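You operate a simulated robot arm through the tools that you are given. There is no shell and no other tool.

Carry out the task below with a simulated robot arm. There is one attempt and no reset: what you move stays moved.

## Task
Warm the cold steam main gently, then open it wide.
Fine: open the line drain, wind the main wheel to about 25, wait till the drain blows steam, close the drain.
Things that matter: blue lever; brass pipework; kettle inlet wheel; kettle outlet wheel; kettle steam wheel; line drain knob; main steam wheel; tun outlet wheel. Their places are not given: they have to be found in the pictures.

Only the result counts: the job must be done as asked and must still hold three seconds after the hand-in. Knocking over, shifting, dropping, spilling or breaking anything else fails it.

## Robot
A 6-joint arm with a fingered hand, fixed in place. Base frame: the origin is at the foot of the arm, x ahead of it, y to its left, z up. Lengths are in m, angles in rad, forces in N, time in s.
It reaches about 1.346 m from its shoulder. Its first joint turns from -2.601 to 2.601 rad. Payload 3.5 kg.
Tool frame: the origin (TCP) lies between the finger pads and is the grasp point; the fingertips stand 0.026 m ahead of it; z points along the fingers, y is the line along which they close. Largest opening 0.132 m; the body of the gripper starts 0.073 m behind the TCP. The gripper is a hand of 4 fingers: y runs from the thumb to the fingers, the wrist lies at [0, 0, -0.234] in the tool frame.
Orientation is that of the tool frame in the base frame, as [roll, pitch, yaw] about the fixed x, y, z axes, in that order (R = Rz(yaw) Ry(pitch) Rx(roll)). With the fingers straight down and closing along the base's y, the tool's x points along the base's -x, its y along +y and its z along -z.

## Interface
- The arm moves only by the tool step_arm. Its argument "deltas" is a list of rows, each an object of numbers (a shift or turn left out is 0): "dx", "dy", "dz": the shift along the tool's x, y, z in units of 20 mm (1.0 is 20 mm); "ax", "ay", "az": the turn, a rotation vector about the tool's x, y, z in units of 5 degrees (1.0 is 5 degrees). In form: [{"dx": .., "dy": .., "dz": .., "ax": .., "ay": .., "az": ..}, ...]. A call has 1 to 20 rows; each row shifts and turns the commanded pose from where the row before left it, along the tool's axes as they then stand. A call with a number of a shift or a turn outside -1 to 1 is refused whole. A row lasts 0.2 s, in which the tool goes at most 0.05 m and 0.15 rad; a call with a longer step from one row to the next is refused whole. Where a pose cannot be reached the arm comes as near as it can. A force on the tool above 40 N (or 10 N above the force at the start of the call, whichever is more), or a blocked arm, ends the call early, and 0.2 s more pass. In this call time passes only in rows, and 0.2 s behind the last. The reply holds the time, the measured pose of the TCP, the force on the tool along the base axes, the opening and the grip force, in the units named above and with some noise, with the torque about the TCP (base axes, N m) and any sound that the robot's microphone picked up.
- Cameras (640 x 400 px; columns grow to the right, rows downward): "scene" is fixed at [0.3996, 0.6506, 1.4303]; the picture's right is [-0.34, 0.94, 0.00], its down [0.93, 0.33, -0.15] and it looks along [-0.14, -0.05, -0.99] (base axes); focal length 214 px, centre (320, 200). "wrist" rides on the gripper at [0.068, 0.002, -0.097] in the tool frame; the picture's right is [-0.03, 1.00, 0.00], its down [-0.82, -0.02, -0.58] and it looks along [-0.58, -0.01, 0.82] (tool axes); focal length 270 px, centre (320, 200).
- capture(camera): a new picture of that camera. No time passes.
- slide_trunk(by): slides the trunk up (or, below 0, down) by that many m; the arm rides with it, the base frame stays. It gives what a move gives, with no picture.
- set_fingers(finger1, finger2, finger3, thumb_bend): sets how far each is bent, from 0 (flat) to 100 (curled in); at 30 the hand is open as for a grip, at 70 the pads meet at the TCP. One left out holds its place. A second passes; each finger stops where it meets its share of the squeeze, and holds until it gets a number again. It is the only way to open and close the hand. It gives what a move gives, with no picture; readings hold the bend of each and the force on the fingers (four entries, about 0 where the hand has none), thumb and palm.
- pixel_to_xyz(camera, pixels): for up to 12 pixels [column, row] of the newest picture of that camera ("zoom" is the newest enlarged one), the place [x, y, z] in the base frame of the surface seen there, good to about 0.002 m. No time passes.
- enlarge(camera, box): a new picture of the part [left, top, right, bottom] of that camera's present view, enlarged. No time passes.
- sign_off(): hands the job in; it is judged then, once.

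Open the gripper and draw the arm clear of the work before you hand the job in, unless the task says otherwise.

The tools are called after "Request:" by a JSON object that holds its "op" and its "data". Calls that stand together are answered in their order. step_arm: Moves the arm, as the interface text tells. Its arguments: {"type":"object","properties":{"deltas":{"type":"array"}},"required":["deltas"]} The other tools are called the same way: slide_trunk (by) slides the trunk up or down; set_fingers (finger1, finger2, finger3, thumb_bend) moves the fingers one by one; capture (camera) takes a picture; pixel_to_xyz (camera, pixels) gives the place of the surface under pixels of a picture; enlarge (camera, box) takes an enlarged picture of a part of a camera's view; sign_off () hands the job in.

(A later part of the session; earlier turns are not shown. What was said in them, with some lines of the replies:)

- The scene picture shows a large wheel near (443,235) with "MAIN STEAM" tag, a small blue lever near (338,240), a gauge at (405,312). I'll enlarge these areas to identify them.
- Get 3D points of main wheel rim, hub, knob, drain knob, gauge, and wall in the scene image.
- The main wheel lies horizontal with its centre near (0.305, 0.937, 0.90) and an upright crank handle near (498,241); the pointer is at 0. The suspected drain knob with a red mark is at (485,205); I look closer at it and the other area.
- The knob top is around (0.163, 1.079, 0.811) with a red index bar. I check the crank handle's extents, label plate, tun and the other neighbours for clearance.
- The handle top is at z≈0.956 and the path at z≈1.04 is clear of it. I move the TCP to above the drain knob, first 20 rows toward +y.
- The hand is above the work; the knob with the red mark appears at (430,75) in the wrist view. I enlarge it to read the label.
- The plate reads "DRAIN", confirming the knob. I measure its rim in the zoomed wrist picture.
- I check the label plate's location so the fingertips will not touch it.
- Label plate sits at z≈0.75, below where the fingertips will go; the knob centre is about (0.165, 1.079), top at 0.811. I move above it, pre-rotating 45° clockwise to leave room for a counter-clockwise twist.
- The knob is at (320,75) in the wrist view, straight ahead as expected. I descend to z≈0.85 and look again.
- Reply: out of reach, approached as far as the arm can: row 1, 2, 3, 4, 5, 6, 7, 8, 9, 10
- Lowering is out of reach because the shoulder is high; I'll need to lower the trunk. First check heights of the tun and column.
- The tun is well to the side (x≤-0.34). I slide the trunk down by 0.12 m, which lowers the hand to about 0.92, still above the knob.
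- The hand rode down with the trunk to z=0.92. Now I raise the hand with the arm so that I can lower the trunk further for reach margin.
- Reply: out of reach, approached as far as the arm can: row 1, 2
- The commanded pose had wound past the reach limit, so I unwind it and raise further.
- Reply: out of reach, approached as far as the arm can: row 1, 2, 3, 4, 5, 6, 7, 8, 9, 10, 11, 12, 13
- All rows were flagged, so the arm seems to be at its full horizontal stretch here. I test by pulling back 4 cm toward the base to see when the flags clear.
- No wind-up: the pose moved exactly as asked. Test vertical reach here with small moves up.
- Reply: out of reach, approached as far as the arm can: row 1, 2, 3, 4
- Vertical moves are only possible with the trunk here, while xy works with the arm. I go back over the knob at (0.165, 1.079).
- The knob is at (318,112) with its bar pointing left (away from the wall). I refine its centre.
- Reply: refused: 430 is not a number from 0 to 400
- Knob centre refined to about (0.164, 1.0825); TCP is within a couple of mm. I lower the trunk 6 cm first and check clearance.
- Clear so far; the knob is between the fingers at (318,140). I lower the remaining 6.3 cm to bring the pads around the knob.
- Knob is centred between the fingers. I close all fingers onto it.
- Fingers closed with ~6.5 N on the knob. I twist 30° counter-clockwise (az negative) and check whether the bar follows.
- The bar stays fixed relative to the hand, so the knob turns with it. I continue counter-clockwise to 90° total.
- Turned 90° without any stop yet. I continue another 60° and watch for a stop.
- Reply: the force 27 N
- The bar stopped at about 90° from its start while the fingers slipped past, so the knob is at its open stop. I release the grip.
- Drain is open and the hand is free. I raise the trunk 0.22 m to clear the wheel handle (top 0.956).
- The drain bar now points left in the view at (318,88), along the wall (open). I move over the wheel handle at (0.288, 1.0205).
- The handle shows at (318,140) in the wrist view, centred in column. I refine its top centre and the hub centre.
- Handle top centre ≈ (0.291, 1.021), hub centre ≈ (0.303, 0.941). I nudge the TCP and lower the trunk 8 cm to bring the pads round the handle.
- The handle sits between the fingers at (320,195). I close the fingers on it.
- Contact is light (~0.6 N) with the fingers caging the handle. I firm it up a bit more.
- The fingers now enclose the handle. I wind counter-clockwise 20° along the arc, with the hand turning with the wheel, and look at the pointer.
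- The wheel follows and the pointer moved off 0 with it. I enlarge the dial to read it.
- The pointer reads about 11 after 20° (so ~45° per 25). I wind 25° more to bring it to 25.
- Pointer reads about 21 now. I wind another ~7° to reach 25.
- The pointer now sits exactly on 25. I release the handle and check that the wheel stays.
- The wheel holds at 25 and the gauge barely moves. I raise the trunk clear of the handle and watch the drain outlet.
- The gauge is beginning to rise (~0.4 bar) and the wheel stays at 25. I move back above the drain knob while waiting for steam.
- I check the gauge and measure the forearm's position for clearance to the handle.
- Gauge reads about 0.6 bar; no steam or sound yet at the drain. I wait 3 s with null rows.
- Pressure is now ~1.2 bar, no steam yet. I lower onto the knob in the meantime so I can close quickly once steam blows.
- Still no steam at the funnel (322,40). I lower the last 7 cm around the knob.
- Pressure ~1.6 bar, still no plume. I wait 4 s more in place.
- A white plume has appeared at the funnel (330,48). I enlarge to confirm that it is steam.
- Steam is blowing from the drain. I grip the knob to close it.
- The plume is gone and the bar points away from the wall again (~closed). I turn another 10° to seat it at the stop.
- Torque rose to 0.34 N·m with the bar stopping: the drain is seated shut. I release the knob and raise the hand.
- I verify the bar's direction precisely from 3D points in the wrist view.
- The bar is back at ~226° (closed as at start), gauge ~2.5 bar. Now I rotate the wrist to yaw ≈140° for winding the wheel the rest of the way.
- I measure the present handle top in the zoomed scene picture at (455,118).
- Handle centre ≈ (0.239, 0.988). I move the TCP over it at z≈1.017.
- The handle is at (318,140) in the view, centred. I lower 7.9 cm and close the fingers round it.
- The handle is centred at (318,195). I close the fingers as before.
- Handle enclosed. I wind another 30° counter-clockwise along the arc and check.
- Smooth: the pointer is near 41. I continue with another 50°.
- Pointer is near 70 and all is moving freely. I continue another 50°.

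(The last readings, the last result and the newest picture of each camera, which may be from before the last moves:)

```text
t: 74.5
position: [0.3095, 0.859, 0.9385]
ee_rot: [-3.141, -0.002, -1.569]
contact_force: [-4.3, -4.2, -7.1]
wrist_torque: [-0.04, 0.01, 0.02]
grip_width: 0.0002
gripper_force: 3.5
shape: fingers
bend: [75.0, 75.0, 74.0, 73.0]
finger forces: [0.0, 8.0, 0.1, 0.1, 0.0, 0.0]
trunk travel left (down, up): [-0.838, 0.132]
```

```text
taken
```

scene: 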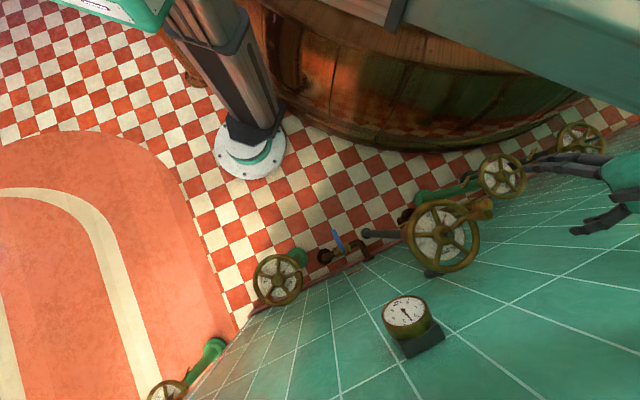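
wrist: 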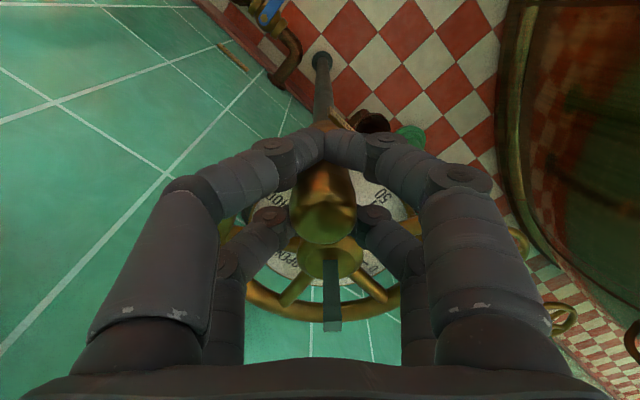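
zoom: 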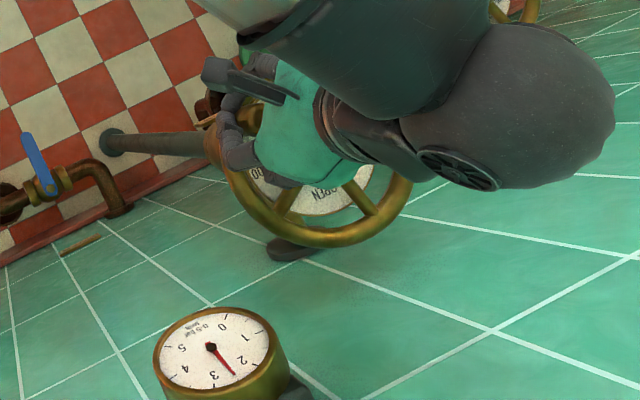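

Should be near 97 now. I wind 10° more, watching the force for the end stop.

Request:
{"op": "step_arm", "data": {"deltas": [{"dx": -0.0377, "dy": -0.356, "az": -1}, {"dx": -0.0377, "dy": -0.356, "az": -1}]}}

Request:
{"op": "enlarge", "data": {"camera": "wrist", "box": [220, 160, 420, 300]}}

```text
t: 75.1
position: [0.3225, 0.8603, 0.9404]
ee_rot: [3.141, -0.001, -1.393]
contact_force: [-10.7, -6.8, -5.4]
wrist_torque: [-0.05, 0.11, -0.01]
grip_width: 0.0001
gripper_force: 13.8
shape: fingers
bend: [75.0, 75.0, 74.0, 74.0]
finger forces: [10.0, 9.8, 0.0, 0.0, 7.8, 0.0]
trunk travel left (down, up): [-0.838, 0.132]
```

```text
2.86 times, centred on (320, 230) of wrist
```

zoom: 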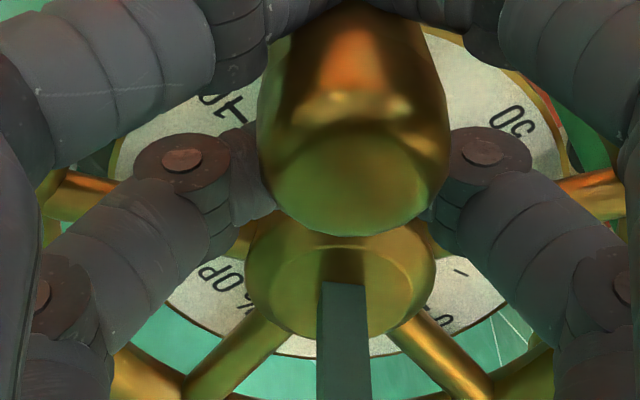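

Resistance has risen to ~12 N, suggesting the end stop. I push one more 5° step to confirm it.

Request:
{"op": "step_arm", "data": {"deltas": [{"dx": -0.0377, "dy": -0.356, "az": -1}]}}

Request:
{"op": "enlarge", "data": {"camera": "wrist", "box": [220, 160, 420, 300]}}

```text
t: 75.5
position: [0.3284, 0.8622, 0.9397]
ee_rot: [-3.141, -0.001, -1.307]
contact_force: [-14.2, -4.2, -0.1]
wrist_torque: [-0.08, 0.22, -0.01]
grip_width: 0.0
gripper_force: 11.6
shape: fingers
bend: [75.0, 75.0, 75.0, 77.0]
finger forces: [8.9, 11.4, 0.1, 0.1, 2.7, 0.0]
trunk travel left (down, up): [-0.838, 0.132]
```

```text
2.86 times, centred on (320, 230) of wrist
```

zoom: 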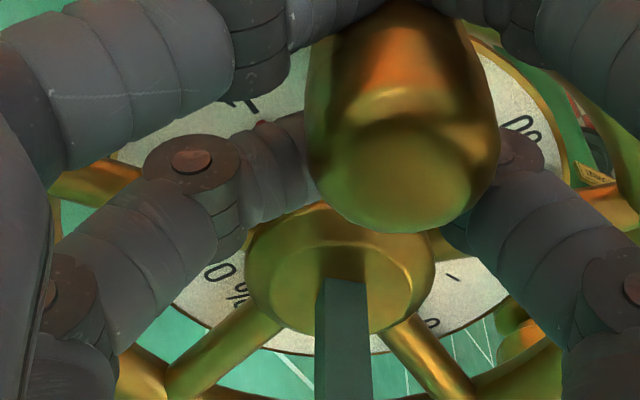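

The handle lags at the stop, so the wheel is fully open. I back off a few mm to relieve the force, then release.

Request:
{"op": "step_arm", "data": {"deltas": [{"dx": 0.004, "dy": 0.215, "az": 0.6}]}}

Request:
{"op": "set_fingers", "data": {"finger1": 35, "finger2": 35, "finger3": 35, "thumb_bend": 35}}

Request:
{"op": "capture", "data": {"camera": "wrist"}}

Request:
{"op": "capture", "data": {"camera": "scene"}}

```text
t: 75.9
position: [0.3259, 0.8608, 0.9392]
ee_rot: [-3.138, 0.001, -1.362]
contact_force: [-6.1, -1.4, 0.6]
wrist_torque: [-0.07, 0.13, 0.02]
grip_width: 0.0
gripper_force: 14.1
shape: fingers
bend: [75.0, 75.0, 75.0, 77.0]
finger forces: [9.8, 13.2, 0.0, 0.0, 4.4, 0.0]
trunk travel left (down, up): [-0.838, 0.132]
```

```text
t: 76.9
position: [0.3267, 0.8611, 0.9388]
ee_rot: [-3.141, -0.001, -1.361]
contact_force: [0.0, -0.3, -0.6]
wrist_torque: [0.01, 0.02, -0.01]
grip_width: 0.116
gripper_force: 0.1
shape: fingers
bend: [35.0, 35.0, 35.0, 35.0]
finger forces: [0.1, 0.0, 0.0, 0.0, 0.1, 0.0]
trunk travel left (down, up): [-0.838, 0.132]
```

```text
taken
```

wrist: 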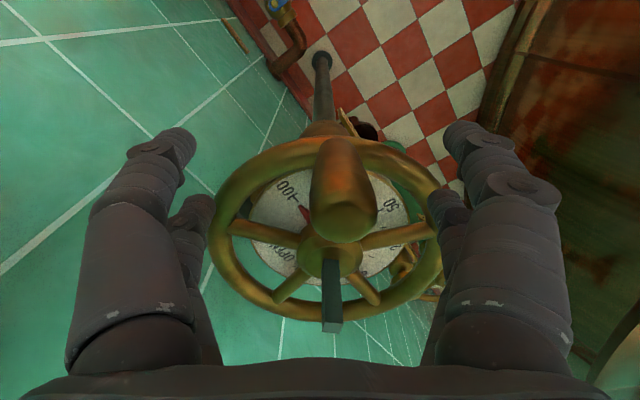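

```text
taken
```

scene: 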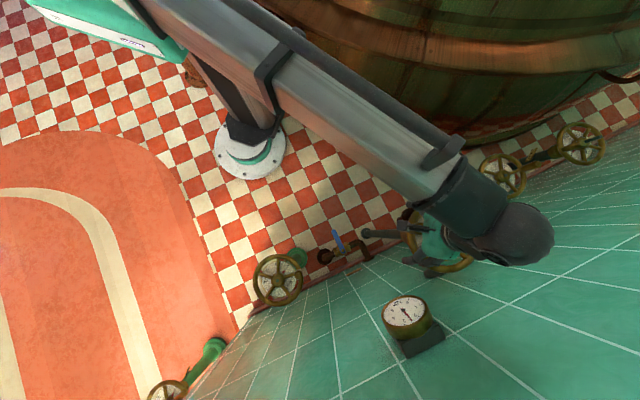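

Released. I raise the trunk 0.1 m to clear the handle, then check the dial.

Request:
{"op": "slide_trunk", "data": {"by": 0.1}}

Request:
{"op": "capture", "data": {"camera": "wrist"}}

Request:
{"op": "enlarge", "data": {"camera": "wrist", "box": [200, 80, 440, 270]}}

```text
t: 78.2
position: [0.3254, 0.8618, 1.0398]
ee_rot: [3.142, 0.0, -1.361]
contact_force: [-0.8, -0.2, -0.7]
wrist_torque: [0.0, 0.03, 0.03]
grip_width: 0.116
gripper_force: 0.1
shape: fingers
bend: [35.0, 35.0, 35.0, 35.0]
finger forces: [0.1, 0.0, 0.0, 0.1, 0.0, 0.0]
trunk travel left (down, up): [-0.938, 0.032]
```

```text
taken
```

wrist: 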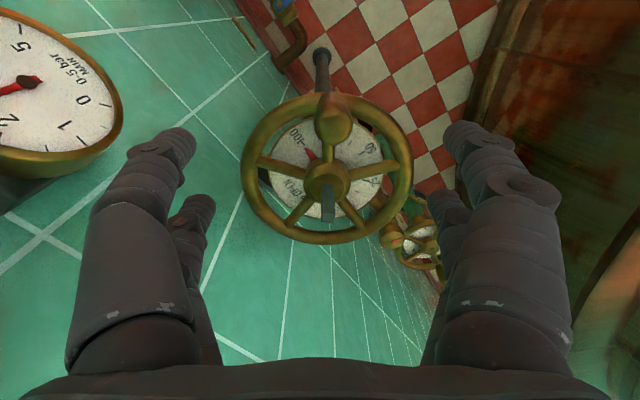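

```text
2.11 times, centred on (320, 175) of wrist
```

zoom: 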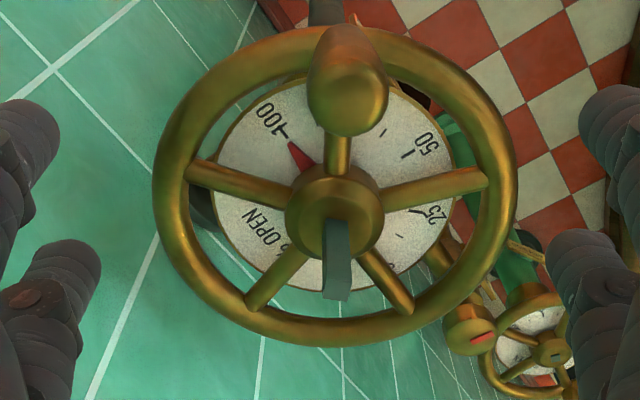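

The pointer is on 100 and the wheel is free. I draw the arm back away from the work and open the hand fully.

Request:
{"op": "step_arm", "data": {"deltas": [{"dx": 0.948, "dy": 0.508}, {"dx": 0.948, "dy": 0.508}, {"dx": 0.948, "dy": 0.508}, {"dx": 0.948, "dy": 0.508}, {"dx": 0.948, "dy": 0.508}, {"dx": 0.948, "dy": 0.508}, {"dx": 0.948, "dy": 0.508}, {"dx": 0.948, "dy": 0.508}, {"dx": 0.948, "dy": 0.508}, {"dx": 0.948, "dy": 0.508}, {"dx": 0.948, "dy": 0.508}, {"dx": 0.948, "dy": 0.508}, {"dx": 0.948, "dy": 0.508}, {"dx": 0.948, "dy": 0.508}, {"dx": 0.948, "dy": 0.508}]}}

Request:
{"op": "set_fingers", "data": {"finger1": 30, "finger2": 30, "finger3": 30, "thumb_bend": 30}}

Request:
{"op": "capture", "data": {"camera": "scene"}}

Request:
{"op": "enlarge", "data": {"camera": "scene", "box": [380, 180, 508, 330]}}

```text
t: 81.4
position: [0.236, 0.552, 1.0385]
ee_rot: [-3.14, -0.001, -1.362]
contact_force: [-0.1, -0.2, 0.5]
wrist_torque: [0.04, 0.0, 0.0]
grip_width: 0.116
gripper_force: 0.1
shape: fingers
bend: [35.0, 35.0, 35.0, 35.0]
finger forces: [0.0, 0.0, 0.0, 0.0, 0.0, 0.1]
trunk travel left (down, up): [-0.938, 0.032]
```

```text
t: 82.4
position: [0.2374, 0.551, 1.0385]
ee_rot: [3.141, 0.001, -1.361]
contact_force: [0.1, 0.0, 0.0]
wrist_torque: [0.02, -0.01, 0.01]
grip_width: 0.1323
gripper_force: 0.0
shape: fingers
bend: [30.0, 30.0, 30.0, 30.0]
finger forces: [0.0, 0.0, 0.0, 0.0, 0.1, 0.0]
trunk travel left (down, up): [-0.938, 0.032]
```

```text
taken
```

scene: 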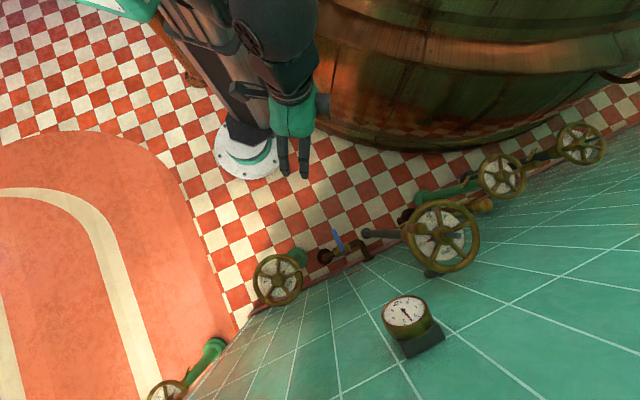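

```text
2.67 times, centred on (444, 255) of scene
```

zoom: 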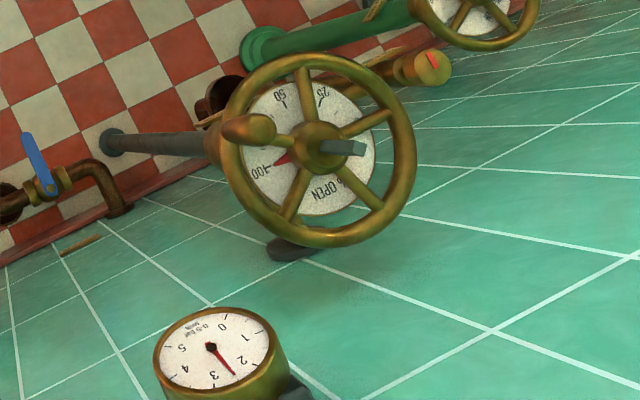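

Main wheel reads 100, gauge steady ~2.6 bar. I do a last check of the drain knob's bar against its initial closed position.

Request:
{"op": "enlarge", "data": {"camera": "scene", "box": [446, 180, 510, 220]}}

Request:
{"op": "enlarge", "data": {"camera": "scene", "box": [400, 200, 480, 270]}}

```text
10.00 times, centred on (478, 200) of scene
```

zoom: 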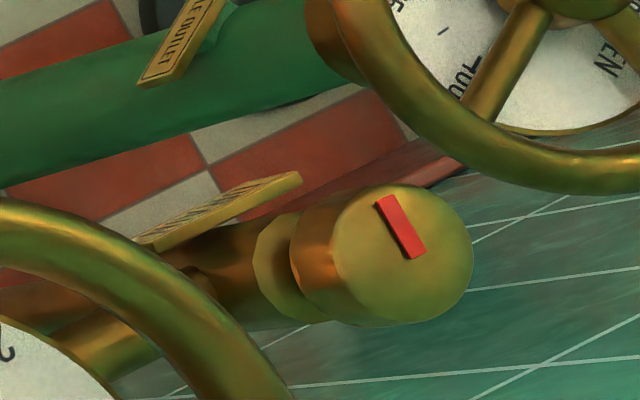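

```text
5.71 times, centred on (440, 235) of scene
```

zoom: 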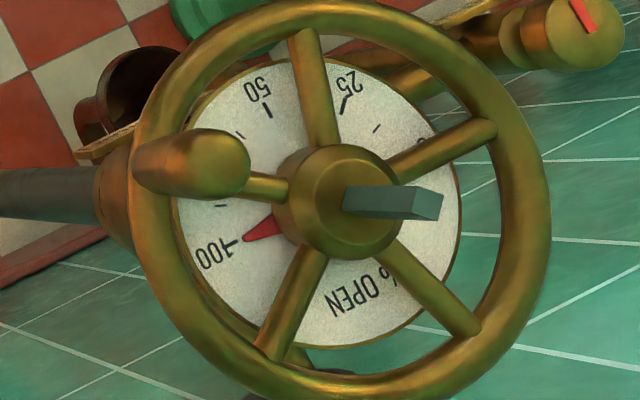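

The drain bar at (400,227) matches its initial closed position exactly and the main pointer is on 100. The hand is open and the arm is clear of the work, so I hand the job in.

Request:
{"op": "sign_off", "data": {}}

```text
The job is handed in.
```

The steam main is warmed and open at 100, the line drain is shut again, and I have handed the job in. I don't have the judge's result.

1. **Drain opened:** I turned the drain knob a quarter turn counter-clockwise, until it reached its stop.
2. **Main wheel to 25:** I wound it by its handle until the pointer sat on 25, and it stayed there when I let go.
3. **Wait for steam:** about 13 s later, with the gauge at about 2 bar, a white plume showed at the drain outlet.
4. **Drain closed:** I turned the knob back to its stop. The plume stopped, and the red bar on the knob is back where it was at the start.
5. **Main wheel opened wide:** I wound it on to its end stop at 100. The gauge held steady at about 2.6 bar.

I touched only the drain knob and the main wheel's handle. The other wheels and the blue lever were left alone. The hand is open and the arm is back near where it started, clear of the pipework.
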